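You operate a simulated robot arm through the tools that you are given. There is no shell and no other tool.

You are at the controls of a simulated robot arm. One attempt, no reset.

## Task
Cure the panel on the lower tray till the cured lamp lights, then switch off and vent.
Fine: tray in, door shut; one push of the white vent button after the switch is off.

Only the result counts: the job must be done as asked and must still hold three seconds after the hand-in. Knocking over, shifting, dropping, spilling or breaking anything else fails it.

## Robot
A 6-joint arm with a two-finger gripper, fixed in place. Base frame: the origin is on the floor under the middle of its stand, x ahead of it, y to its left, z up. Lengths are in m, angles in rad, forces in N, time in s.
It reaches about 1.572 m from its shoulder. Its first joint turns from -2.897 to 2.897 rad. Payload 2.45 kg.
The TCP is the grasp point between the finger pads, 0.02 m short of the fingertips. In the tool frame z runs along the fingers and y along their closing line. The gripper opens to 0.14 m; its body begins 0.168 m behind the TCP.
Orientation is told as [roll, pitch, yaw] about the base's x, y, z axes, in that order, counted from this pose: with the fingers straight down and closing along the base's y, the tool's x points along the base's -x, its y along +y and its z along -z.

## Interface
- The arm moves only by the tool jog_arm. Its argument "motion" is a list of rows, each a list of 3 entries, a list of its own where there are three numbers: the shift along the base's x, y, z in m, then the turn, a rotation vector about the base's x, y, z in rad, then the finger opening in m, from 0 to 0.14. In form: [[[x, y, z], [ax, ay, az], fingers], ...]. A call has 1 to 20 rows; each row shifts and turns the commanded pose from where the row before left it. A row lasts 0.2 s, in which the tool goes at most 0.05 m and 0.15 rad; a call with a longer step from one row to the next is refused whole, and so is a gripper value outside its range. A pose out of reach is approached as far as the arm can. The call stops where the force on the tool passes 60 N (or 10 N more than at its start, if that is more) or the arm is blocked; 0.2 s more then pass. Each finger travels about 0.045 m/s and halts on what it meets, pressing with about 32 N; the grip force reading is that of the motor and also rises with nothing between the fingers. The clock runs only during rows and for 0.2 s after the last one: add rows that do not move to give the fingers time. It gives the time, the measured TCP pose, the force on the tool (base axes), the opening and the grip force at its end, in the units of the frame above (readings bear some noise), with the torque about the TCP (base axes, N m) and any sound that the robot's microphone picked up.
- Cameras (640 x 400 px; columns grow to the right, rows downward): "scene" is fixed at [0.22, 0.6491, 1.5436]; the picture's right is [0.07, -1.00, 0.00], its down [-0.36, -0.02, -0.93] and it looks along [0.93, 0.06, -0.36] (base axes); focal length 214 px, centre (320, 200). "wrist" rides on the gripper at [0.078, 0.011, -0.209] in the tool frame; the picture's right is [-0.14, 0.99, 0.00], its down [-0.92, -0.13, -0.37] and it looks along [-0.37, -0.05, 0.93] (tool axes); focal length 280 px, centre (320, 200).
- grab_frame(camera): a new picture of that camera. The clock stands still meanwhile.
- locate(camera, pixels): for up to 12 pixels [column, row] of the newest picture of that camera ("zoom" is the newest enlarged one), the place [x, y, z] in the base frame of the surface seen there, good to about 0.002 m. The clock stands still meanwhile.
- enlarge(camera, box): a new picture of the part [left, top, right, bottom] of that camera's present view, enlarged. The clock stands still meanwhile.
- finish_job(): hands the job in; it is judged then, once.

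Unless the task says otherwise, let go and move clear before handing in.

The tools are called after "Request:" as a command line: name --argument value ..., lists and objects as JSON in quotes. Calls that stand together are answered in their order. jog_arm: Moves the arm, as the interface text tells. Its arguments: {"type":"object","properties":{"motion":{"type":"array"}},"required":["motion"]} The other tools are called the same way: grab_frame (camera) takes a picture; locate (camera, pixels) gives the place of the surface under pixels of a picture; enlarge (camera, box) takes an enlarged picture of a part of a camera's view; finish_job () hands the job in.

At the start:

```text
time_s: 0.0
eef_pos: [0.5333, 0.1899, 1.515]
tcp_rot: [0.0, 0.0, -0.001]
contact_force: [-0.6, -0.3, 0.4]
torque: [-0.03, -0.02, 0.04]
finger_gap: 0.1404
grasp_force: 0.1
```

scene: 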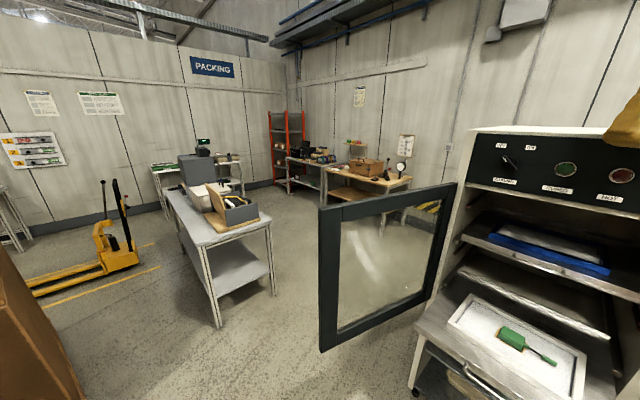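
wrist: 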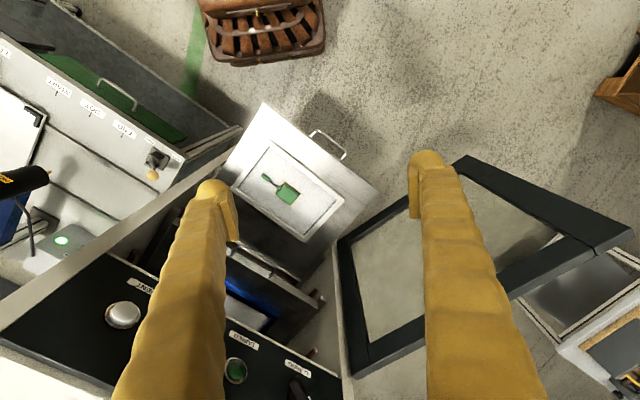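

The scene picture shows a cabinet with an open glass door (hinge around pixel 455,185), a pulled-out lower tray with a white panel and a green tool on it (515,340), and a control panel with a switch and lamps at the top. I'll zoom in for details.

Request:
enlarge --camera "scene" --box '[440, 110, 640, 235]'

Request:
enlarge --camera "wrist" --box '[0, 100, 400, 400]'

```text
3.20 times, centred on (540, 172) of scene
```

zoom: 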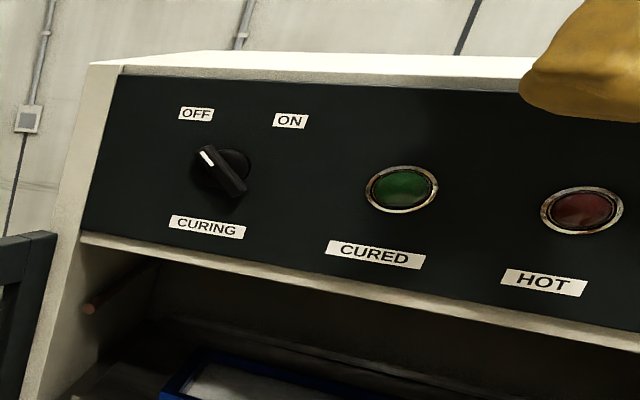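

```text
1.33 times, centred on (200, 250) of wrist
```

zoom: 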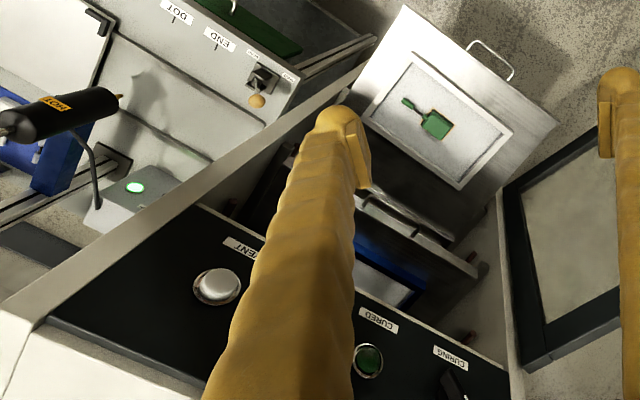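

The panel shows the CURING switch at OFF, CURED (green) and HOT (red) lamps, and a white VENT button further to the right. Next I zoom in on the tray and look up positions.

Request:
enlarge --camera "scene" --box '[400, 220, 640, 400]'

Request:
enlarge --camera "wrist" --box '[210, 90, 390, 260]'

Request:
locate --camera "scene" --pixels '[[505, 158], [514, 169], [566, 169], [622, 176], [470, 130], [455, 185], [325, 210], [322, 348], [432, 298], [510, 338], [550, 362], [470, 372]]'

Request:
locate --camera "wrist" --pixels '[[122, 315], [235, 370], [328, 142], [262, 104], [376, 190], [285, 192], [266, 178], [304, 240], [232, 185], [350, 170], [310, 133], [344, 157]]'

```text
2.22 times, centred on (520, 310) of scene
```

zoom: 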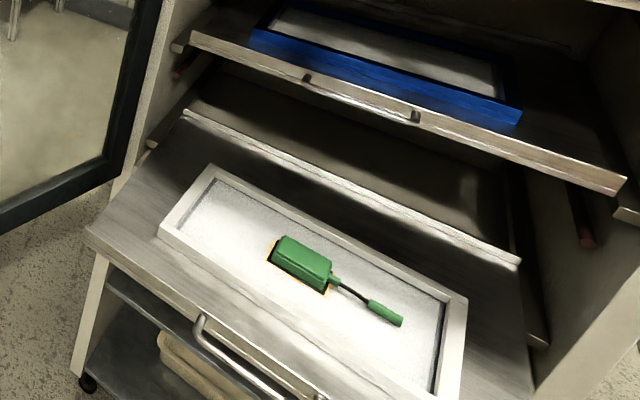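

```text
2.35 times, centred on (300, 175) of wrist
```

zoom: 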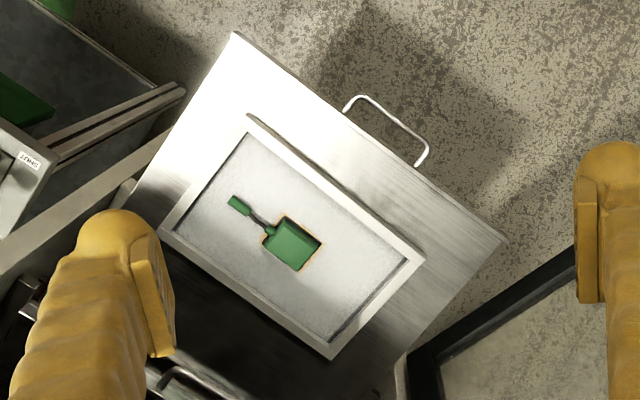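

```text
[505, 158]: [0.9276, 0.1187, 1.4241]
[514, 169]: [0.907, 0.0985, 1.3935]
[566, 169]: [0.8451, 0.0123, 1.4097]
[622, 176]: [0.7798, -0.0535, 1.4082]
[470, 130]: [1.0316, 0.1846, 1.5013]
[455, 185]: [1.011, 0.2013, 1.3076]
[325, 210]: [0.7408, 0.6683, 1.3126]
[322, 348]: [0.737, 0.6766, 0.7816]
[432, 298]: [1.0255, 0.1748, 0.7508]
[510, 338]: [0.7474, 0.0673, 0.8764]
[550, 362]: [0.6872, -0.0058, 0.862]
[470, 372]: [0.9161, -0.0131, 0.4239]
```

```text
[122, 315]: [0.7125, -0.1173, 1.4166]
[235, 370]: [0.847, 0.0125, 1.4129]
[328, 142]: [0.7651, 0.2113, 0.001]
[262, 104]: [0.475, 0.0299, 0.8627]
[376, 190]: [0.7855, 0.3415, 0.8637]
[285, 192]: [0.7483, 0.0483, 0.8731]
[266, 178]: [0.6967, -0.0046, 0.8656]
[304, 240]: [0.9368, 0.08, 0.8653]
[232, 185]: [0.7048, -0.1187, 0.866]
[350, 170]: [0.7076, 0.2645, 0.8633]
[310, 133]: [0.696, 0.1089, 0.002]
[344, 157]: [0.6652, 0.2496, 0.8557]
```

The tray front edge runs about 45° (from (0.475,0.03) to (0.786,0.342)), so the cabinet faces (-0.7,0.7); the green piece seems bonded to the panel (orange bead around it). I'll take more places: tray front and handle, upper tray lip, interior, door frame.

Request:
enlarge --camera "scene" --box '[400, 220, 640, 400]'

Request:
locate --camera "zoom" --pixels '[[185, 112], [518, 262], [100, 240], [200, 325], [240, 365], [180, 45], [610, 185], [415, 117], [306, 78], [620, 215], [160, 130], [350, 200]]'

Request:
locate --camera "scene" --pixels '[[450, 187], [325, 220], [326, 340], [395, 197], [425, 290], [380, 325], [480, 195], [500, 230], [560, 270], [600, 320], [475, 160], [620, 145]]'

Request:
enlarge --camera "scene" --box '[300, 170, 480, 360]'

```text
2.22 times, centred on (520, 310) of scene
```

zoom: 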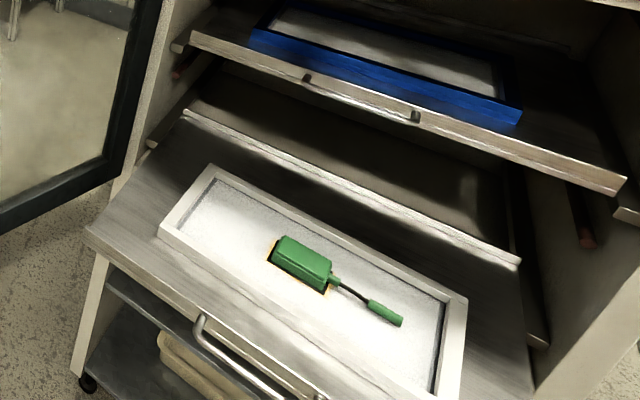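

```text
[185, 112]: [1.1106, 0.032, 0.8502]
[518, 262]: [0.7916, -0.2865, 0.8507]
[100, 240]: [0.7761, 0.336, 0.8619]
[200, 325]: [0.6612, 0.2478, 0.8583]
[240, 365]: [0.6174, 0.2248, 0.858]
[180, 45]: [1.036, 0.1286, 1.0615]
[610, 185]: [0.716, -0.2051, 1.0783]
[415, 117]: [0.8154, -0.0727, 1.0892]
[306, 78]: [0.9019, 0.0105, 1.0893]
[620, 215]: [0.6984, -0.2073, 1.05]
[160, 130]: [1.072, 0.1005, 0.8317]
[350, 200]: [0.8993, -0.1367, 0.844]
```

```text
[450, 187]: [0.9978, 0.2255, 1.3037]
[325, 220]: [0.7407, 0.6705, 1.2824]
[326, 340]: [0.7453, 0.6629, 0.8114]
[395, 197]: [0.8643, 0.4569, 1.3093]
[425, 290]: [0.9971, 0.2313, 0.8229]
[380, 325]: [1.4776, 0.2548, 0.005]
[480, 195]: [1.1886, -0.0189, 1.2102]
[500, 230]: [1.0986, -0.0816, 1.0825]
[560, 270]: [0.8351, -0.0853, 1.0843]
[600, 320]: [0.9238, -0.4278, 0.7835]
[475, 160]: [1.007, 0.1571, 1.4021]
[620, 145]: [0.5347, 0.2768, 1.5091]
```

```text
2.11 times, centred on (390, 265) of scene
```

zoom: 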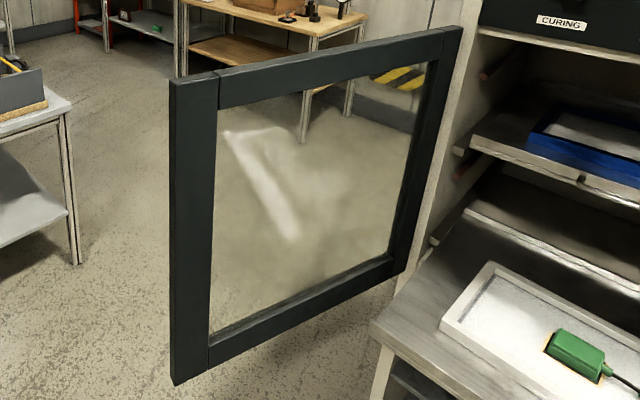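

The lower tray front sits at about 0.33 m outside its home (upper tray front is ~0.06 m inside the face), with a bar handle near (0.605,0.215,0.856). I'll close the fingers, turn the tool to face the cabinet, and tilt it toward horizontal while staying in the free space in front.

Request:
jog_arm --motion '[[[-0.005, 0.02, -0.02], [0, 0, -0.1309], 0.1], [[-0.005, 0.02, -0.02], [0, 0, -0.1309], 0.05], [[-0.005, 0.02, -0.02], [0, 0, -0.1309], 0.0], [[-0.005, 0.02, -0.02], [0, 0, -0.1309], 0.0], [[-0.005, 0.02, -0.02], [0, 0, -0.1309], 0.0], [[-0.005, 0.02, -0.02], [0, 0, -0.1309], 0.0], [[0, 0, 0], [-0.0924, -0.0924, 0], 0.0], [[0, 0, 0], [-0.0924, -0.0924, 0], 0.0], [[0, 0, 0], [-0.0924, -0.0924, 0], 0.0], [[0, 0, 0], [-0.0924, -0.0924, 0], 0.0]]'

Request:
grab_frame --camera "scene"

Request:
grab_frame --camera "wrist"

```text
time_s: 2.2
eef_pos: [0.5013, 0.3093, 1.3941]
tcp_rot: [0.0, -0.524, -0.784]
contact_force: [-0.7, -0.7, -0.2]
torque: [0.01, 0.01, 0.02]
finger_gap: 0.0
grasp_force: 29.2
```

```text
taken
```

scene: 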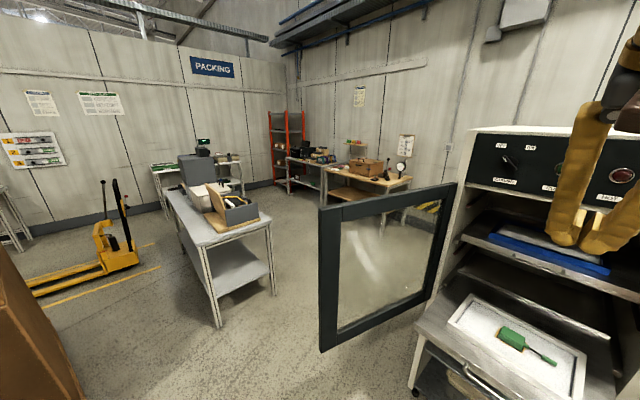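

```text
taken
```

wrist: 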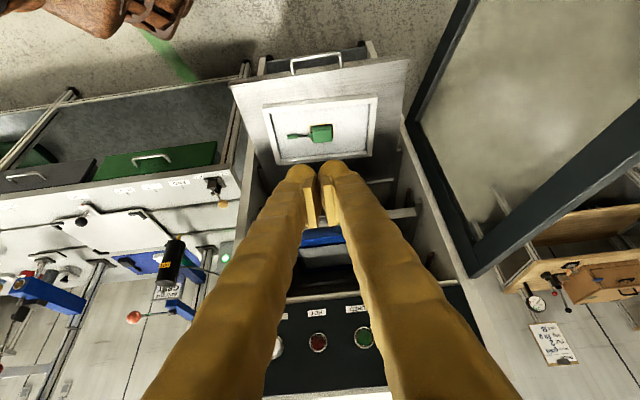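

Tool is now aligned with the cabinet axis and the fingers are closed. I'll finish the tilt to horizontal and start descending in front of the tray.

Request:
jog_arm --motion '[[[0, 0, 0], [-0.0925, -0.0925, 0], 0.0], [[0, 0, 0], [-0.0925, -0.0925, 0], 0.0], [[0, 0, 0], [-0.0925, -0.0925, 0], 0.0], [[0, 0, 0], [-0.0925, -0.0925, 0], 0.0], [[0, 0, -0.03], [-0.0925, -0.0925, 0], 0.0], [[0, 0, -0.03], [-0.0925, -0.0925, 0], 0.0], [[0, 0, -0.04], [-0.0925, -0.0925, 0], 0.0], [[0, 0, -0.04], [-0.0925, -0.0925, 0], 0.0], [[0, 0, -0.04], [0, 0, 0], 0.0], [[0, 0, -0.04], [0, 0, 0], 0.0]]'

Request:
grab_frame --camera "scene"

Request:
grab_frame --camera "wrist"

```text
time_s: 4.1
eef_pos: [0.4862, 0.2517, 1.334]
tcp_rot: [1.225, -1.374, -2.03]
contact_force: [0.0, 0.7, -0.6]
torque: [-0.05, -0.02, -0.03]
finger_gap: 0.0
grasp_force: 29.7
stopped in row 9: the arm was blocked; the commanded pose is now the measured one
```

```text
taken
```

scene: 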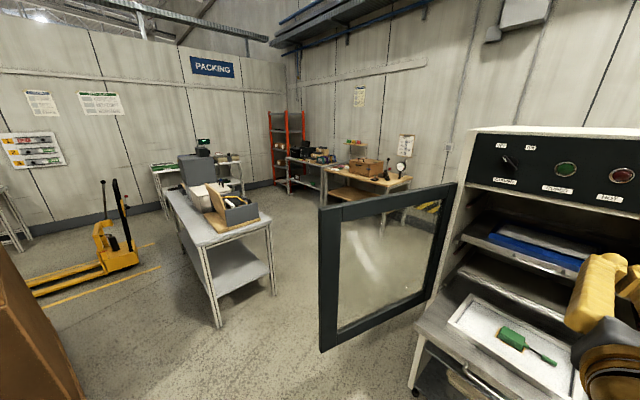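

```text
taken
```

wrist: 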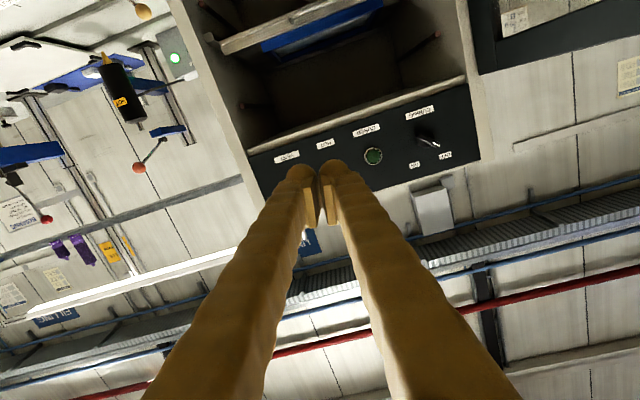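

The last move was blocked (pose drifted to a 10° roll near a joint limit), so a fully horizontal tool this close to the base is not available. I'll undo the roll and tilt back to ~30° from vertical, which is enough to clear the upper tray while pushing.

Request:
jog_arm --motion '[[[0, 0, 0], [0.0866, 0.0866, 0], 0.0], [[0, 0, 0], [0.0866, 0.0866, 0], 0.0], [[0.0, 0, 0], [-0.0645, 0.0663, 0.006], 0.0], [[0, 0, 0], [-0.0645, 0.0663, 0.006], 0.0], [[0, 0.01, 0], [0.0866, 0.0866, 0], 0.0], [[0, 0.01, 0], [0.0866, 0.0866, 0], 0.0], [[0, 0.01, 0], [0.0866, 0.0866, 0], 0.0], [[0, 0.01, 0], [0.0866, 0.0866, 0], 0.0]]'

```text
time_s: 5.9
eef_pos: [0.4846, 0.2975, 1.3298]
tcp_rot: [-0.05, -0.771, -0.786]
contact_force: [0.1, -0.8, -0.4]
torque: [0.01, -0.03, 0.0]
finger_gap: 0.0
grasp_force: 29.3
```

Orientation is back near level (tilt 0.77, roll −0.05). I'll trim the roll, set the tilt to ~0.52 and descend in front of the handle, stopping above it for a look.

Request:
jog_arm --motion '[[[0, 0, 0], [0.025, -0.025, 0.035], 0.0], [[0, 0, 0], [0.0873, 0.0873, 0], 0.0], [[0.008, -0.004, -0.02], [0.0873, 0.0873, 0], 0.0], [[0.008, -0.004, -0.045], [0, 0, 0], 0.0], [[0.008, -0.004, -0.045], [0, 0, 0], 0.0], [[0.008, -0.004, -0.045], [0, 0, 0], 0.0], [[0.008, -0.004, -0.045], [0, 0, 0], 0.0], [[0.008, -0.004, -0.045], [0, 0, 0], 0.0], [[0.008, -0.004, -0.045], [0, 0, 0], 0.0], [[0.008, -0.004, -0.045], [0, 0, 0], 0.0], [[0, 0, -0.045], [0, 0, 0], 0.0]]'

Request:
grab_frame --camera "scene"

Request:
grab_frame --camera "wrist"

```text
time_s: 8.3
eef_pos: [0.5477, 0.2659, 0.9522]
tcp_rot: [0.002, -0.527, -0.785]
contact_force: [0.1, -0.8, 0.5]
torque: [0.03, 0.03, 0.0]
finger_gap: 0.0
grasp_force: 29.4
```

```text
taken
```

scene: 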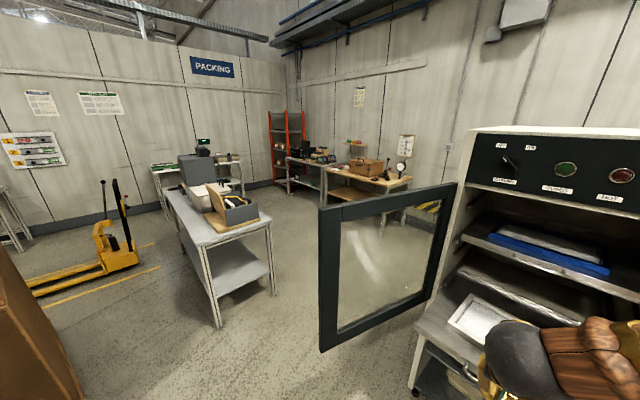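

```text
taken
```

wrist: 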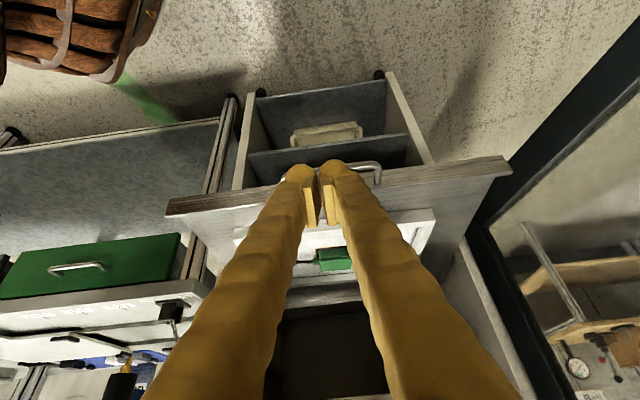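

The handle bar is visible at about (365,164)–(380,180), behind the fingertips. I'll get its exact place before descending.

Request:
enlarge --camera "wrist" --box '[240, 120, 440, 245]'

Request:
locate --camera "wrist" --pixels '[[365, 164], [375, 165], [379, 178], [450, 166], [210, 200], [300, 166], [420, 175]]'

```text
3.20 times, centred on (340, 182) of wrist
```

zoom: 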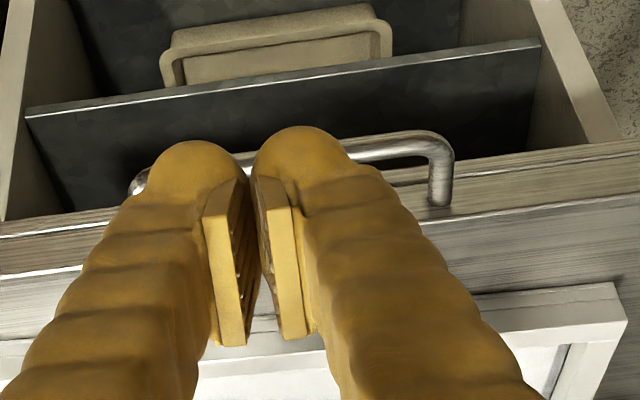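

```text
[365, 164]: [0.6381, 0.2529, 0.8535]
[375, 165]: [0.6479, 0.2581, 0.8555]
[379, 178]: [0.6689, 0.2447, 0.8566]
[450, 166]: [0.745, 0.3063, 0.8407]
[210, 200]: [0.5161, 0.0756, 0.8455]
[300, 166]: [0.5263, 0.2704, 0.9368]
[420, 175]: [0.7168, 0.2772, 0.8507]
```

Bar centre is at n≈−0.275, z≈0.852, and the fingertips are ~0.05 m in front of it. I'll descend to bar height and push forward gently along (0.707,−0.707).

Request:
jog_arm --motion '[[[0, 0, -0.036], [0, 0, 0], 0.0], [[0, 0, -0.036], [0, 0, 0], 0.0], [[0, 0, -0.035], [0, 0, 0], 0.0], [[0.0106, -0.0106, 0], [0, 0, 0], 0.0], [[0.0106, -0.0106, 0], [0, 0, 0], 0.0], [[0.0106, -0.0106, 0], [0, 0, 0], 0.0], [[0.0106, -0.0106, 0], [0, 0, 0], 0.0], [[0.0106, -0.0106, 0], [0, 0, 0], 0.0]]'

Request:
grab_frame --camera "wrist"

Request:
grab_frame --camera "scene"

```text
time_s: 10.1
eef_pos: [0.6021, 0.2126, 0.8443]
tcp_rot: [-0.001, -0.527, -0.785]
contact_force: [-0.9, 0.6, -0.1]
torque: [0.01, 0.01, -0.02]
finger_gap: 0.0002
grasp_force: 29.4
```

```text
taken
```

wrist: 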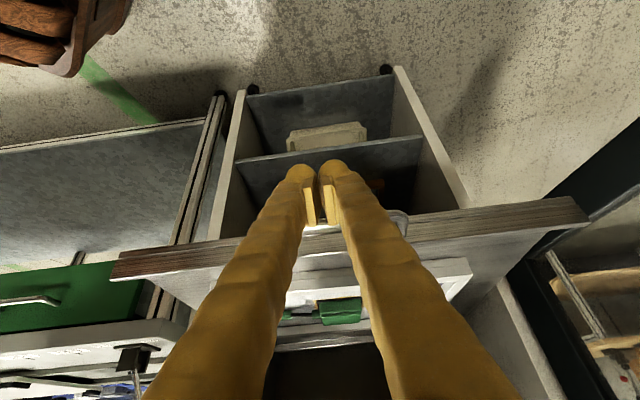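

```text
taken
```

scene: 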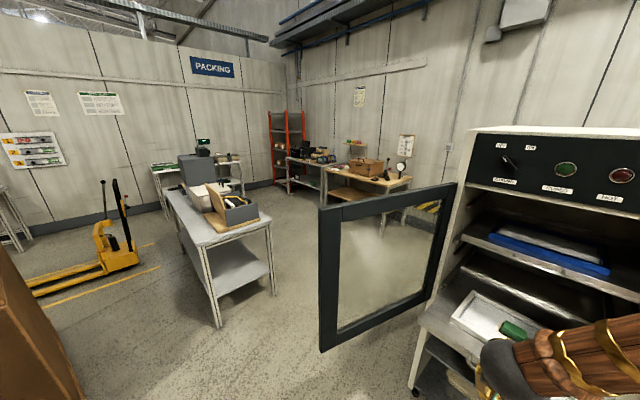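

The TCP is now at the bar's original n; I need to see whether the bar is in contact or moving. Checking the handle place at (403,218) and the tray edge.

Request:
enlarge --camera "wrist" --box '[240, 140, 460, 280]'

Request:
locate --camera "wrist" --pixels '[[404, 216], [400, 230], [500, 225], [560, 205], [180, 260], [340, 305]]'

```text
2.86 times, centred on (350, 210) of wrist
```

zoom: 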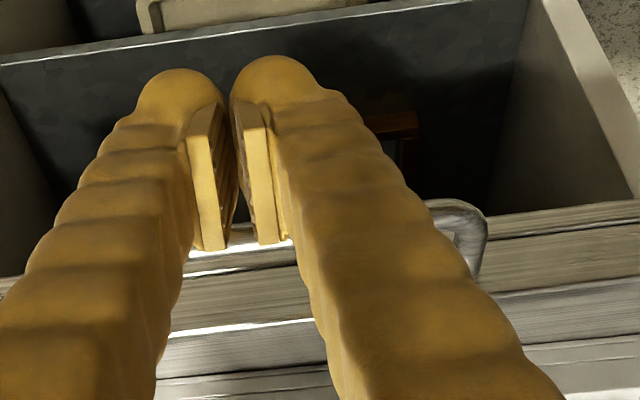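

```text
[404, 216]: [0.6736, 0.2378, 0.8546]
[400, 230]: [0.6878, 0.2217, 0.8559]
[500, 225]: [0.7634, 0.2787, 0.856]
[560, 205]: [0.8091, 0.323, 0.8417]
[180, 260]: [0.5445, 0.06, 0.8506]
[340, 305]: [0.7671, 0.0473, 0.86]
```

The tray has already moved in 0.03 m with little force (edge now at n≈−0.344), so the push works. I'll continue at the same speed.

Request:
jog_arm --motion '[[[0.0106, -0.0106, 0], [0, 0, 0], 0.0], [[0.0106, -0.0106, 0], [0, 0, 0], 0.0], [[0.0106, -0.0106, 0], [0, 0, 0], 0.0], [[0.0106, -0.0106, 0], [0, 0, 0], 0.0], [[0.0106, -0.0106, 0], [0, 0, 0], 0.0], [[0.0106, -0.0106, 0], [0, 0, 0], 0.0], [[0.0106, -0.0106, 0], [0, 0, 0], 0.0], [[0.0106, -0.0106, 0], [0, 0, 0], 0.0], [[0.0106, -0.0106, 0], [0, 0, 0], 0.0], [[0.0106, -0.0106, 0], [0, 0, 0], 0.0], [[0.0106, -0.0106, 0], [0, 0, 0], 0.0]]'

Request:
grab_frame --camera "wrist"

Request:
grab_frame --camera "scene"

```text
time_s: 12.5
eef_pos: [0.7174, 0.0965, 0.8448]
tcp_rot: [0.001, -0.527, -0.786]
contact_force: [-0.6, 0.3, 0.9]
torque: [0.02, 0.03, -0.03]
finger_gap: 0.0
grasp_force: 29.5
```

```text
taken
```

wrist: 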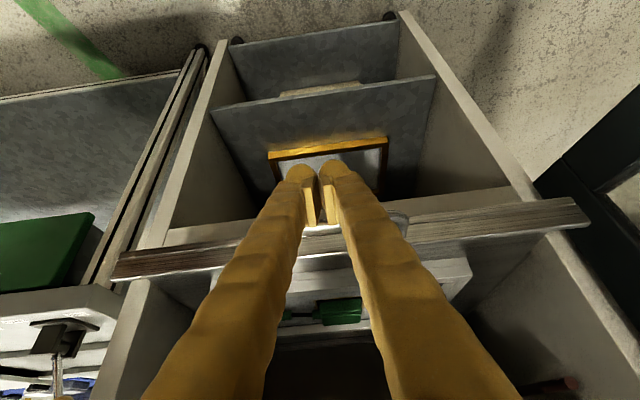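

```text
taken
```

scene: 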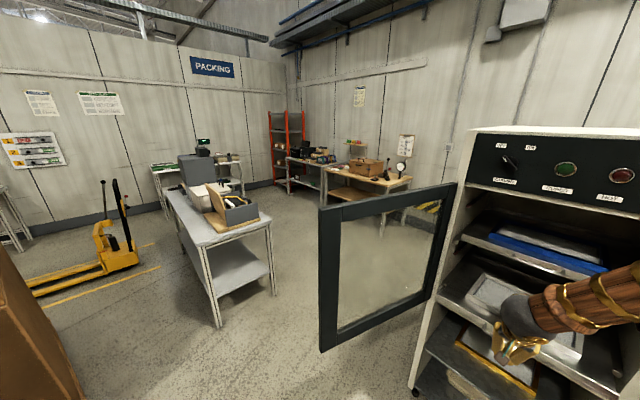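

The tray is nearly flush (edge at n≈−0.51), fingers clear of the upper tray. I'll push on, slowing near the end to feel the stop.

Request:
jog_arm --motion '[[[0.0106, -0.0106, 0], [0, 0, 0], 0.0], [[0.0106, -0.0106, 0], [0, 0, 0], 0.0], [[0.0106, -0.0106, 0], [0, 0, 0], 0.0], [[0.0106, -0.0106, 0], [0, 0, 0], 0.0], [[0.0106, -0.0106, 0], [0, 0, 0], 0.0], [[0.0106, -0.0106, 0], [0, 0, 0], 0.0], [[0.0106, -0.0106, 0], [0, 0, 0], 0.0], [[0.0053, -0.0053, 0], [0, 0, 0], 0.0], [[0.0035, -0.0035, 0], [0, 0, 0], 0.0], [[0.0035, -0.0035, 0], [0, 0, 0], 0.0]]'

Request:
grab_frame --camera "wrist"

Request:
grab_frame --camera "scene"

```text
time_s: 14.7
eef_pos: [0.8055, 0.01, 0.8432]
tcp_rot: [-0.001, -0.526, -0.786]
contact_force: [0.2, 0.1, 0.6]
torque: [0.01, 0.02, 0.01]
finger_gap: 0.0
grasp_force: 29.1
```

```text
taken
```

wrist: 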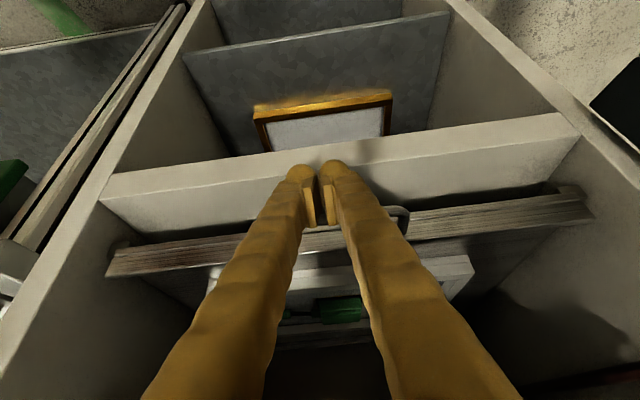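

```text
taken
```

scene: 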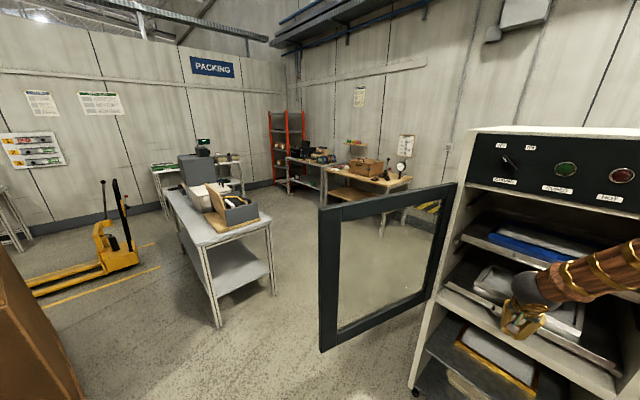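

The tray front is now at about n≈−0.63 with no stop felt yet. I'll check the sill height and the exact place of tray front against the upper tray.

Request:
locate --camera "wrist" --pixels '[[220, 165], [430, 140], [450, 165], [400, 215], [450, 222], [560, 205], [150, 250], [560, 190], [340, 310], [250, 185], [575, 130], [480, 280]]'

Request:
locate --camera "scene" --pixels '[[480, 235], [462, 240], [560, 260], [445, 285], [460, 295], [450, 195], [600, 370]]'

```text
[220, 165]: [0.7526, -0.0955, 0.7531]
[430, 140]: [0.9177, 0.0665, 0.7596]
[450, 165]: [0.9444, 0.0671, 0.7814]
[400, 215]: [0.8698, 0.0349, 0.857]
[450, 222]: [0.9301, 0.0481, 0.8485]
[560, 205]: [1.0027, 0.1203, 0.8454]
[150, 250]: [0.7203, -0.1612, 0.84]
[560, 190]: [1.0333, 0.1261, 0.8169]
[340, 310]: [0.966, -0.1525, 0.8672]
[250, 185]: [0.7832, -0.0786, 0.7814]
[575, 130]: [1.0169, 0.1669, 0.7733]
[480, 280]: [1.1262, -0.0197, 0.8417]
```

```text
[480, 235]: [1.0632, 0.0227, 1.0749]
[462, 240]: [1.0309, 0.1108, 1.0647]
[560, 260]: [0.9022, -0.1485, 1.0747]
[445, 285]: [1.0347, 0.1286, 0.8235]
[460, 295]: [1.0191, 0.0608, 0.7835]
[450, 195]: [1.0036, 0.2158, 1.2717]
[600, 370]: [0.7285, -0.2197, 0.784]
```

Cabinet face is n≈−0.60, tray front is −0.624, upper tray front −0.651, sill top z=0.78 (my tips are at 0.826). I'll push the last ~0.03 m slowly till the stop.

Request:
jog_arm --motion '[[[0.0035, -0.0035, 0], [0, 0, 0], 0.0], [[0.0035, -0.0035, 0], [0, 0, 0], 0.0], [[0.0035, -0.0035, 0], [0, 0, 0], 0.0], [[0.0035, -0.0035, 0], [0, 0, 0], 0.0], [[0.0035, -0.0035, 0], [0, 0, 0], 0.0], [[0.0028, -0.0028, 0], [0, 0, 0], 0.0]]'

Request:
grab_frame --camera "wrist"

```text
time_s: 16.1
eef_pos: [0.8236, -0.0115, 0.8445]
tcp_rot: [-0.001, -0.524, -0.787]
contact_force: [-4.6, 4.2, -1.3]
torque: [0.0, 0.02, 0.05]
finger_gap: 0.0001
grasp_force: 29.2
```

```text
taken
```

wrist: 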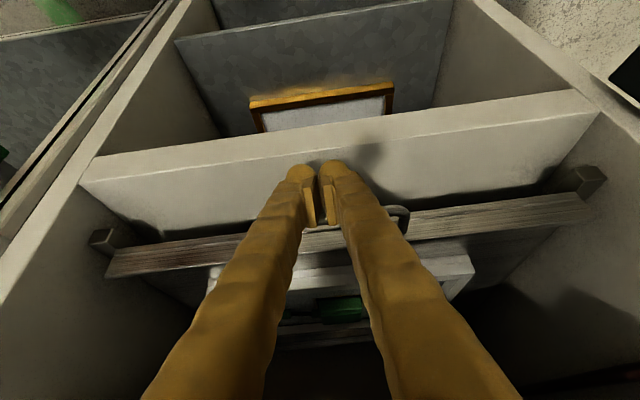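

A reaction of ~6 N has appeared, hinting at the stop. I'll push a few more mm to confirm.

Request:
jog_arm --motion '[[[0.002, -0.002, 0], [0, 0, 0], 0.0], [[0.002, -0.002, 0], [0, 0, 0], 0.0], [[0.002, -0.002, 0], [0, 0, 0], 0.0]]'

Request:
locate --camera "wrist" --pixels '[[430, 225], [550, 205], [150, 258], [400, 210]]'

```text
time_s: 16.8
eef_pos: [0.8266, -0.0121, 0.8409]
tcp_rot: [-0.006, -0.521, -0.783]
contact_force: [-1.6, 2.5, -3.4]
torque: [0.03, 0.08, 0.02]
finger_gap: 0.0061
grasp_force: 29.5
stopped in row 3: the force on the tool passed its limit at 65 N (the readings are from after the stop); the commanded pose is now the measured one
```

```text
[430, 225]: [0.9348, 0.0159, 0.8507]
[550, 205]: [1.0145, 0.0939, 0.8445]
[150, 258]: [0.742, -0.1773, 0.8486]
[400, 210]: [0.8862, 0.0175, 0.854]
```

Hard stop reached (65 N), and the tray front is at n≈−0.651, matching the upper tray. Backing straight out now.

Request:
jog_arm --motion '[[[-0.0106, 0.0106, 0], [0, 0, 0], 0.0], [[-0.02, 0.02, 0], [0, 0, 0], 0.0], [[-0.03, 0.03, 0], [0, 0, 0], 0.0], [[-0.03, 0.03, 0.0], [0, 0, 0], 0.0], [[-0.03, 0.03, 0.0], [0, 0, 0], 0.0], [[-0.03, 0.03, 0.02], [0, 0, 0], 0.0]]'

Request:
grab_frame --camera "wrist"

Request:
grab_frame --camera "scene"

```text
time_s: 18.2
eef_pos: [0.6746, 0.1387, 0.8611]
tcp_rot: [-0.002, -0.519, -0.784]
contact_force: [-0.6, -1.0, 0.2]
torque: [-0.02, -0.02, 0.02]
finger_gap: 0.0001
grasp_force: 30.2
```

```text
taken
```

wrist: 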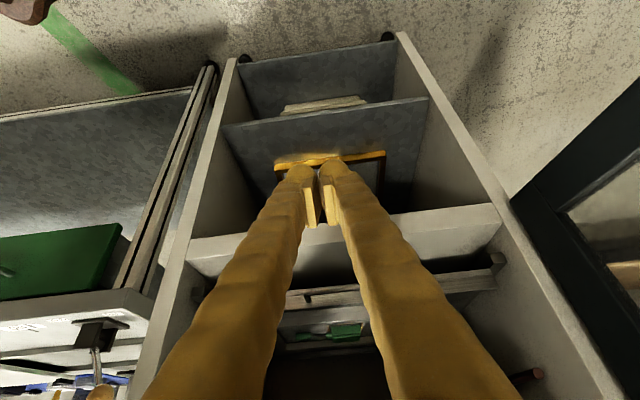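

```text
taken
```

scene: 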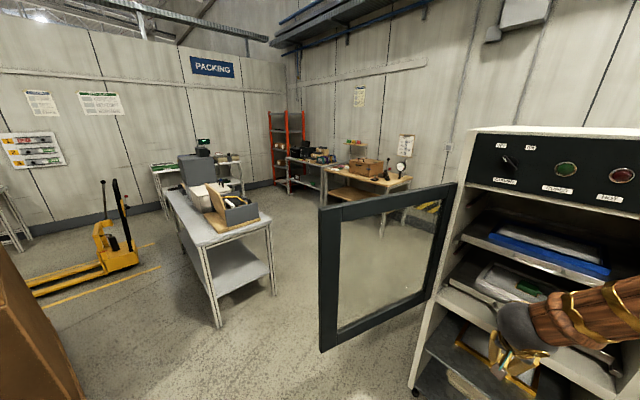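

The tray is fully in and I'm clear. Next is the door: it's open at 120° with its hinge near (1.026,0.177), top at z≈1.31, so I'll rise above it, bring the tool back to vertical, and cross over to its outer side.

Request:
jog_arm --motion '[[[0, 0, 0.045], [0, 0, 0], 0.0], [[0, 0, 0.045], [0, 0, 0], 0.0], [[0, 0, 0.045], [0, 0, 0], 0.0], [[0, 0, 0.045], [0, 0, 0], 0.0], [[0, 0, 0.045], [0, 0, 0], 0.0], [[0, 0, 0.045], [0.0734, 0.0734, 0], 0.0], [[0, 0, 0.045], [0.0734, 0.0734, 0], 0.0], [[0, 0, 0.045], [0.0734, 0.0734, 0], 0.0], [[0, 0, 0.045], [0.0734, 0.0734, 0], 0.0], [[0, 0, 0.045], [0.0734, 0.0734, 0], 0.0], [[0, 0, 0.045], [0, 0, 0], 0.0], [[0, 0, 0.045], [0, 0, 0], 0.0], [[0, 0, 0.045], [0, 0, 0], 0.0], [[0, 0, 0.04], [0, 0, 0], 0.0]]'

Request:
grab_frame --camera "wrist"

Request:
grab_frame --camera "scene"

```text
time_s: 21.2
eef_pos: [0.6754, 0.1377, 1.4876]
tcp_rot: [-0.002, -0.003, -0.784]
contact_force: [0.3, 0.2, -0.3]
torque: [0.02, -0.02, -0.02]
finger_gap: 0.0003
grasp_force: 29.3
```

```text
taken
```

wrist: 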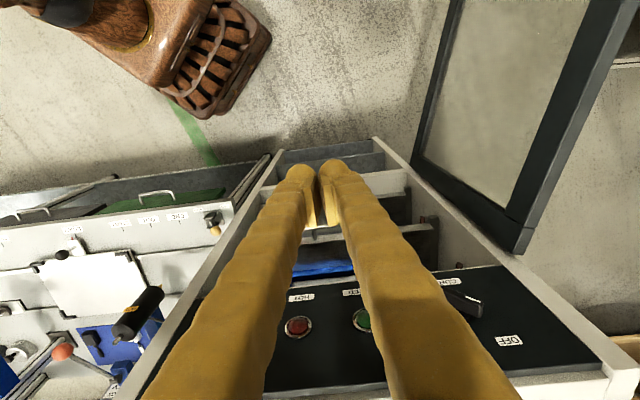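

```text
taken
```

scene: 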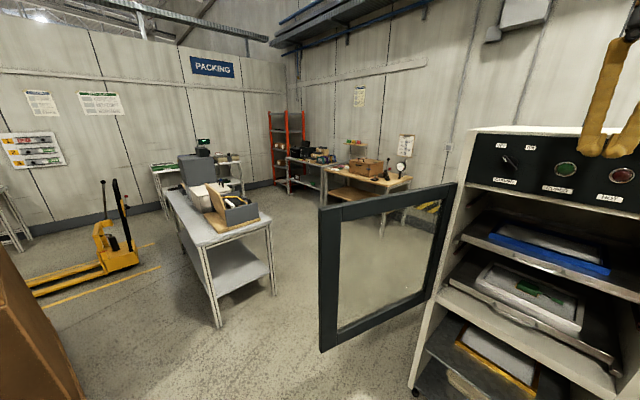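

Tool is vertical at z=1.49 and clear. I'll take door edge points from this view before crossing over it.

Request:
locate --camera "wrist" --pixels '[[515, 245], [530, 245], [540, 180], [560, 180], [605, 20], [625, 20], [470, 300], [480, 297], [508, 340], [610, 370]]'

Request:
enlarge --camera "wrist" --box '[400, 0, 640, 400]'

```text
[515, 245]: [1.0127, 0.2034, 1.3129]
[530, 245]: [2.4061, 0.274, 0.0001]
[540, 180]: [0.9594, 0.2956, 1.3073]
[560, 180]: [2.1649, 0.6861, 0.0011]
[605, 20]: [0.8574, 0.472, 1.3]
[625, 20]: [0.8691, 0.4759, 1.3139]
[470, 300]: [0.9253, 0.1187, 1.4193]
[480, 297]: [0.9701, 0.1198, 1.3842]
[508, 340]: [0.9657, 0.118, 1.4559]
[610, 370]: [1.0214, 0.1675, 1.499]
```

```text
1.00 times, centred on (520, 200) of wrist (not enlarged: the box is as wide or as high as the picture)
```

zoom: 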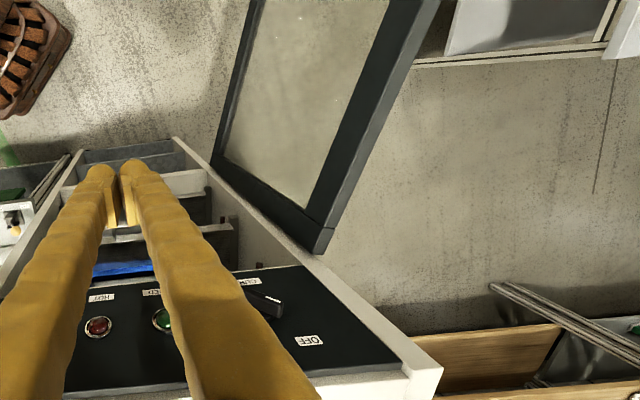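

The door top is at z≈1.31 and about 0.02 m thick. Crossing over at z≈1.49 to its outer side at about (0.87,0.62).

Request:
jog_arm --motion '[[[0.01625, 0.0402, 0], [0, 0, 0], 0.0], [[0.01625, 0.0402, 0], [0, 0, 0], 0.0], [[0.01625, 0.0402, 0], [0, 0, 0], 0.0], [[0.01625, 0.0402, 0], [0, 0, 0], 0.0], [[0.01625, 0.0402, 0], [0, 0, 0], 0.0], [[0.01625, 0.0402, 0], [0, 0, 0], 0.0], [[0.01625, 0.0402, 0], [0, 0, 0], 0.0], [[0.01625, 0.0402, 0], [0, 0, 0], 0.0], [[0.01625, 0.0402, 0], [0, 0, 0], 0.0], [[0.01625, 0.0402, 0], [0, 0, 0], 0.0], [[0.01625, 0.0402, 0], [0, 0, 0], 0.0], [[0.01625, 0.0402, 0], [0, 0, 0], 0.0]]'

Request:
grab_frame --camera "wrist"

Request:
grab_frame --camera "scene"

```text
time_s: 23.8
eef_pos: [0.8019, 0.5672, 1.3986]
tcp_rot: [0.003, -0.003, -0.785]
contact_force: [-0.3, 1.0, 0.5]
torque: [-0.01, -0.01, 0.01]
finger_gap: 0.0
grasp_force: 29.1
out of reach, approached as far as the arm can: row 7, 8, 9, 10, 11, 12
```

```text
taken
```

wrist: 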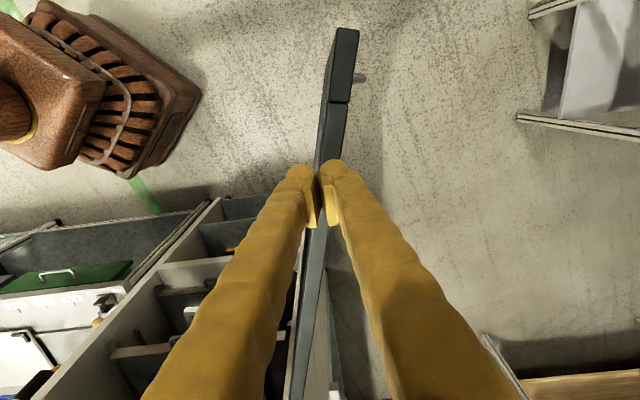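

```text
taken
```

scene: 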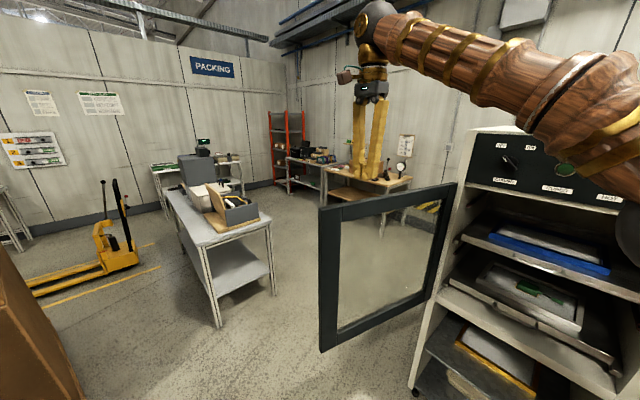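

The arm reached its limit at (0.802,0.567,1.399), tips still 0.06 m above the door top, and the door's top rail passes right between the fingers. Instead of crossing, I can straddle the rail with slightly opened fingers like a fork and swing the door; I'll measure the rail first.

Request:
locate --camera "wrist" --pixels '[[340, 35], [352, 35], [335, 75], [350, 75], [327, 130], [340, 130], [312, 260], [322, 260], [300, 340], [311, 340], [359, 77]]'

Request:
enlarge --camera "wrist" --box '[240, 10, 440, 170]'

```text
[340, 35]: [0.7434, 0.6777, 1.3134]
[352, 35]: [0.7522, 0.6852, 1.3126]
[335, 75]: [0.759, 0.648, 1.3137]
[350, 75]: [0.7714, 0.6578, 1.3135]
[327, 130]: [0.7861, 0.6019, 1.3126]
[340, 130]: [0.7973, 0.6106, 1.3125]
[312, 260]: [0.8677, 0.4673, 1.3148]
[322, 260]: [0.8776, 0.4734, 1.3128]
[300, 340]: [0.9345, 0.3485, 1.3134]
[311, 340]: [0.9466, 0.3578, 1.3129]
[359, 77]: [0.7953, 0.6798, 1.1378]
```

```text
2.50 times, centred on (340, 90) of wrist
```

zoom: 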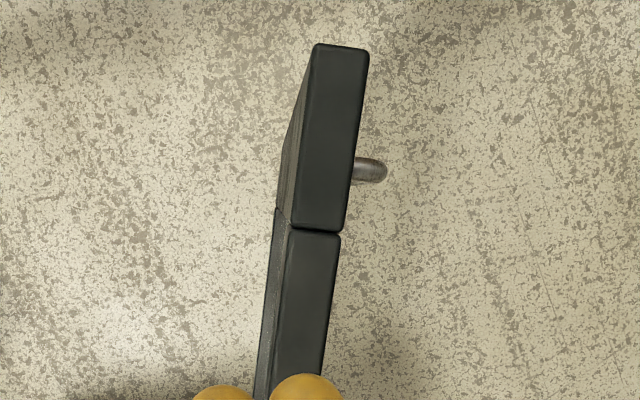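

The rail's centreline is ~0.012 m outward from the inner plane, top at z=1.313, about 0.025 m thick. I'll align the closing line across the door (yaw −60°), open the fingers to 0.08 and centre over the rail before lowering.

Request:
jog_arm --motion '[[[0.003, 0.002, 0], [0, 0, -0.13], 0.08], [[0.0065, 0.0035, -0.01], [0, 0, -0.132], 0.08], [[0, 0, -0.01], [0, 0, 0], 0.08], [[0, 0, 0], [0, 0, 0], 0.08], [[0, 0, 0], [0, 0, 0], 0.08], [[0, 0, 0], [0, 0, 0], 0.08]]'

Request:
grab_frame --camera "wrist"

```text
time_s: 25.2
eef_pos: [0.8119, 0.574, 1.3768]
tcp_rot: [-0.003, -0.005, -1.044]
contact_force: [0.6, -0.4, 0.2]
torque: [-0.01, -0.03, 0.0]
finger_gap: 0.0797
grasp_force: 0.1
```

```text
taken
```

wrist: 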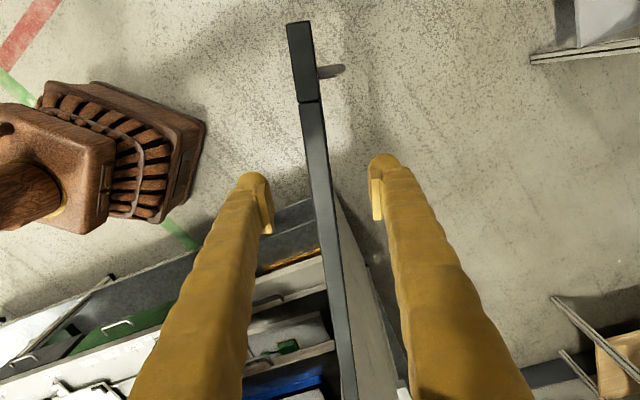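

The rail is centred between the open fingers (col ~322 at row 200). Lowering to straddle the rail by ~4 cm.

Request:
jog_arm --motion '[[[0, 0, -0.03], [0, 0, 0], 0.08], [[0, 0, -0.03], [0, 0, 0], 0.08], [[0, 0, -0.024], [0, 0, 0], 0.08]]'

Request:
grab_frame --camera "wrist"

Request:
grab_frame --camera "scene"

```text
time_s: 26.0
eef_pos: [0.8118, 0.5729, 1.2916]
tcp_rot: [-0.003, -0.003, -1.044]
contact_force: [0.0, 0.5, -0.1]
torque: [0.03, -0.01, -0.03]
finger_gap: 0.08
grasp_force: 0.0
```

```text
taken
```

wrist: 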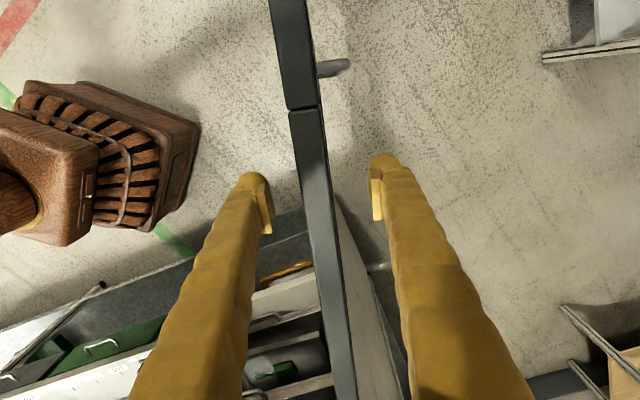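

```text
taken
```

scene: 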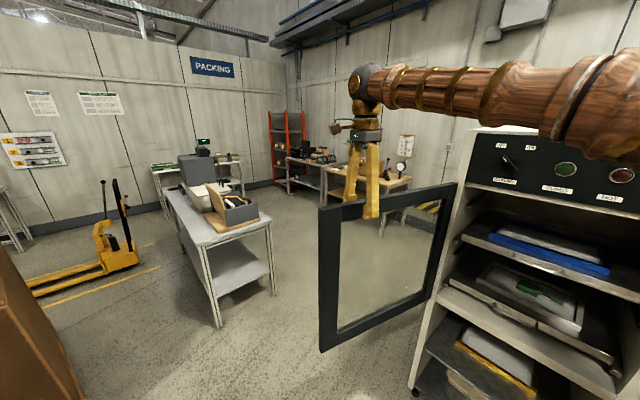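

The fingers straddle the top rail with the arm clear above the door. I'll swing along the hinge arc (radius 0.45 about (1.026,0.177)), starting gently.

Request:
jog_arm --motion '[[[-0.0136, -0.008, 0], [0, 0, 0.0349], 0.08], [[-0.0135, -0.0079, 0], [0, 0, 0.0349], 0.08], [[-0.013, -0.0089, 0], [0, 0, 0.0349], 0.08], [[-0.0129, -0.0089, 0], [0, 0, 0.0349], 0.08], [[-0.0246, -0.0195, 0], [0, 0, 0.0698], 0.08], [[-0.0232, -0.0212, 0], [0, 0, 0.0698], 0.08], [[-0.0217, -0.0228, 0], [0, 0, 0.0698], 0.08], [[-0.02, -0.0242, 0], [0, 0, 0.0698], 0.08], [[-0.0183, -0.0255, 0], [0, 0, 0.0698], 0.08], [[-0.0165, -0.0268, 0], [0, 0, 0.0698], 0.08]]'

Request:
grab_frame --camera "wrist"

Request:
grab_frame --camera "scene"

```text
time_s: 28.2
eef_pos: [0.6337, 0.3988, 1.2915]
tcp_rot: [-0.004, -0.002, -0.484]
contact_force: [0.4, 0.3, -0.8]
torque: [-0.02, 0.04, 0.02]
finger_gap: 0.0799
grasp_force: 0.0
```

```text
taken
```

wrist: 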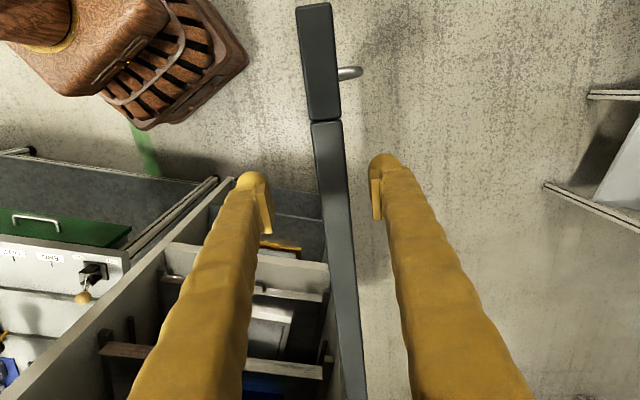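

```text
taken
```

scene: 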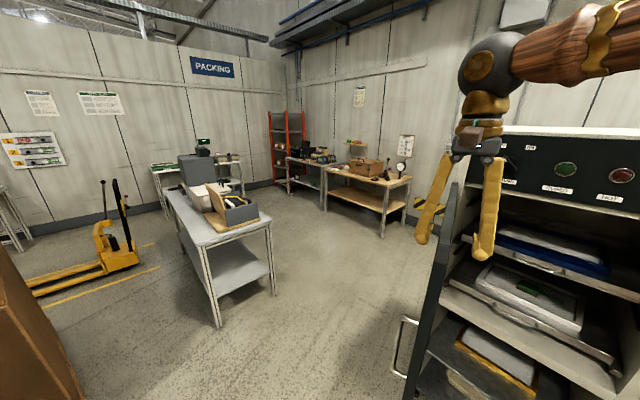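

The door follows well (now about half way; its outer bar handle shows at (400,345)). Continuing along the arc.

Request:
jog_arm --motion '[[[-0.0146, -0.0278, 0], [0, 0, 0.0698], 0.08], [[-0.0126, -0.0288, 0], [0, 0, 0.0698], 0.08], [[-0.0105, -0.0296, 0], [0, 0, 0.0698], 0.08], [[-0.0084, -0.0303, 0], [0, 0, 0.0698], 0.08], [[-0.0063, -0.0308, 0], [0, 0, 0.0698], 0.08], [[-0.0042, -0.0311, 0], [0, 0, 0.0698], 0.08], [[-0.002, -0.0314, 0], [0, 0, 0.0698], 0.08], [[0.0002, -0.0314, 0], [0, 0, 0.0698], 0.08]]'

Request:
grab_frame --camera "wrist"

Request:
grab_frame --camera "scene"

```text
time_s: 30.0
eef_pos: [0.5757, 0.1583, 1.2915]
tcp_rot: [-0.001, -0.003, 0.073]
contact_force: [0.2, -0.2, 0.9]
torque: [0.03, 0.0, -0.01]
finger_gap: 0.0801
grasp_force: 0.2
```

```text
taken
```

wrist: 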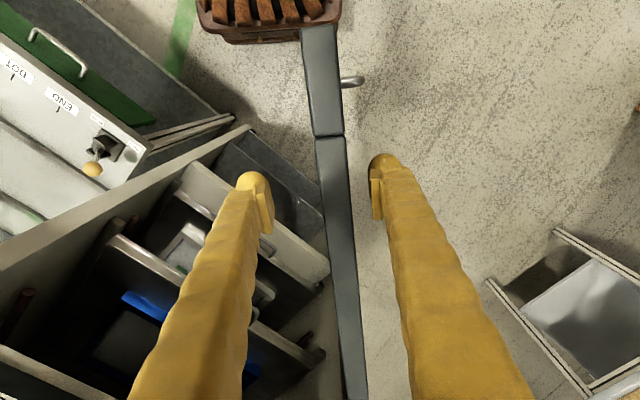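

```text
taken
```

scene: 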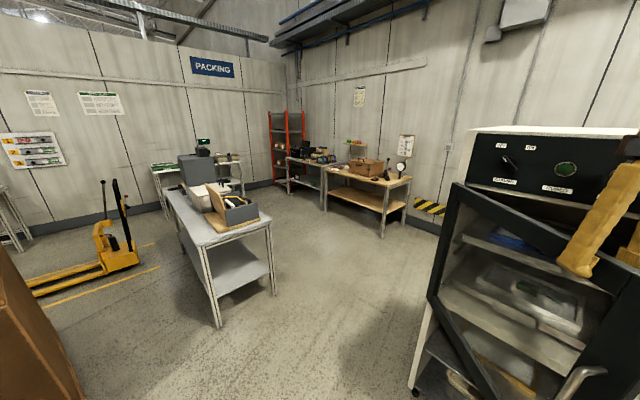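

The door is within ~45° of closed and still centred in the fork. I'll continue to ~27° from closed, slowing down at the end.

Request:
jog_arm --motion '[[[0.0024, -0.0313, 0], [0, 0, 0.0698], 0.08], [[0.0046, -0.0311, 0], [0, 0, 0.0698], 0.08], [[0.0067, -0.0307, 0], [0, 0, 0.0698], 0.08], [[0.0045, -0.015, 0], [0, 0, 0.0349], 0.08], [[0.0044, -0.0151, 0], [0, 0, 0.0349], 0.08], [[0, 0, 0], [0, 0, 0], 0.08]]'

Request:
grab_frame --camera "wrist"

Request:
grab_frame --camera "scene"

```text
time_s: 31.4
eef_pos: [0.5989, 0.0357, 1.2911]
tcp_rot: [-0.002, -0.004, 0.352]
contact_force: [-0.4, -0.4, 0.1]
torque: [-0.01, 0.03, 0.01]
finger_gap: 0.08
grasp_force: 0.1
```

```text
taken
```

wrist: 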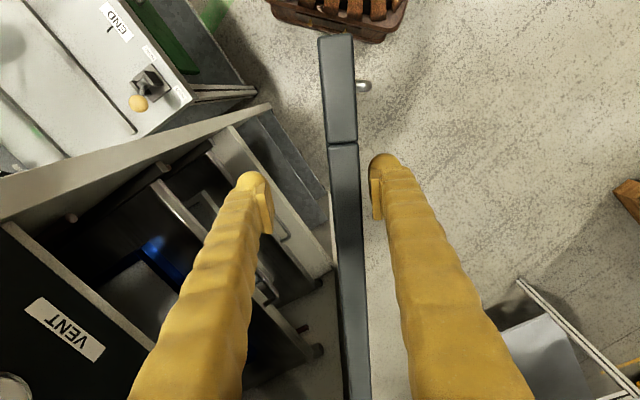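

```text
taken
```

scene: 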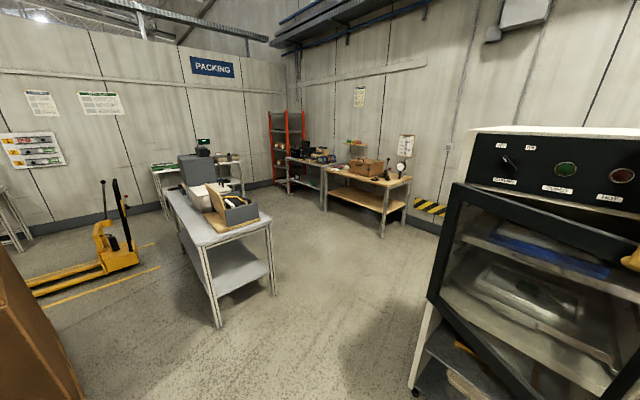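

The door is now ~26° from closed and stationary in the fork. I'll lift out, close the fingers and reorient (yaw −45°, tilted toward the cabinet) to push it shut from outside.

Request:
jog_arm --motion '[[[0, 0, 0.04], [0, 0, 0], 0.08], [[0, 0, 0.04], [0, 0, 0], 0.08], [[0, 0, 0.04], [0, 0, 0], 0.08], [[0, 0, 0.04], [0, 0, 0], 0.08], [[-0.01, 0.008, 0], [0, 0, -0.1263], 0.08], [[-0.01, 0.008, 0], [0, 0, -0.1263], 0.04], [[-0.01, 0.008, 0], [0, 0, -0.1263], 0.0], [[-0.01, 0.008, 0], [0, 0, -0.1263], 0.0], [[-0.01, 0.008, 0], [0, 0, -0.1263], 0.0], [[-0.01, 0.008, 0], [0, 0, -0.1263], 0.0], [[-0.01, 0.008, 0], [0, 0, -0.1263], 0.0], [[-0.01, 0.008, 0], [0, 0, -0.1263], 0.0], [[-0.01, 0.008, 0], [0, 0, -0.1263], 0.0]]'

Request:
grab_frame --camera "wrist"

Request:
grab_frame --camera "scene"

```text
time_s: 34.2
eef_pos: [0.5081, 0.1068, 1.4524]
tcp_rot: [-0.003, -0.002, -0.787]
contact_force: [-0.2, -0.3, -0.2]
torque: [-0.03, 0.01, -0.01]
finger_gap: 0.0
grasp_force: 29.4
```

```text
taken
```

wrist: 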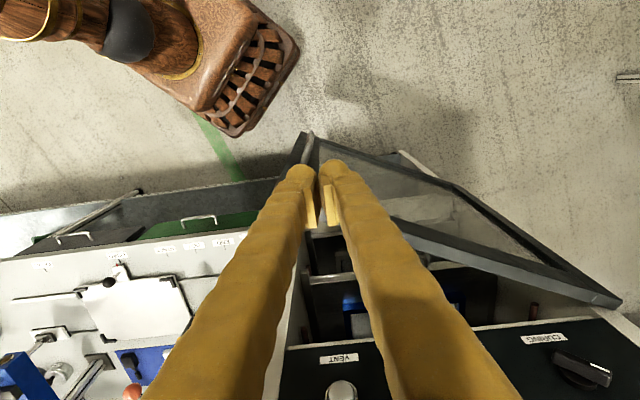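

```text
taken
```

scene: 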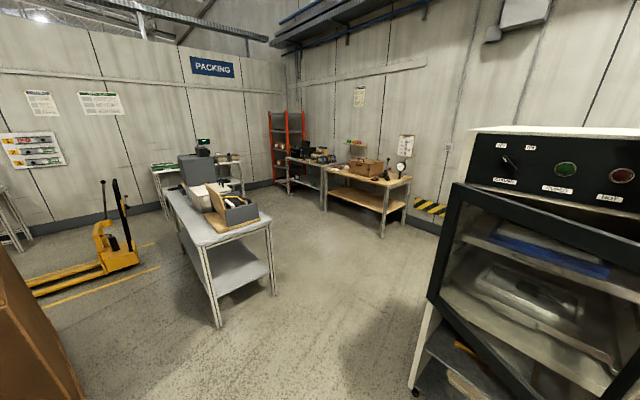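

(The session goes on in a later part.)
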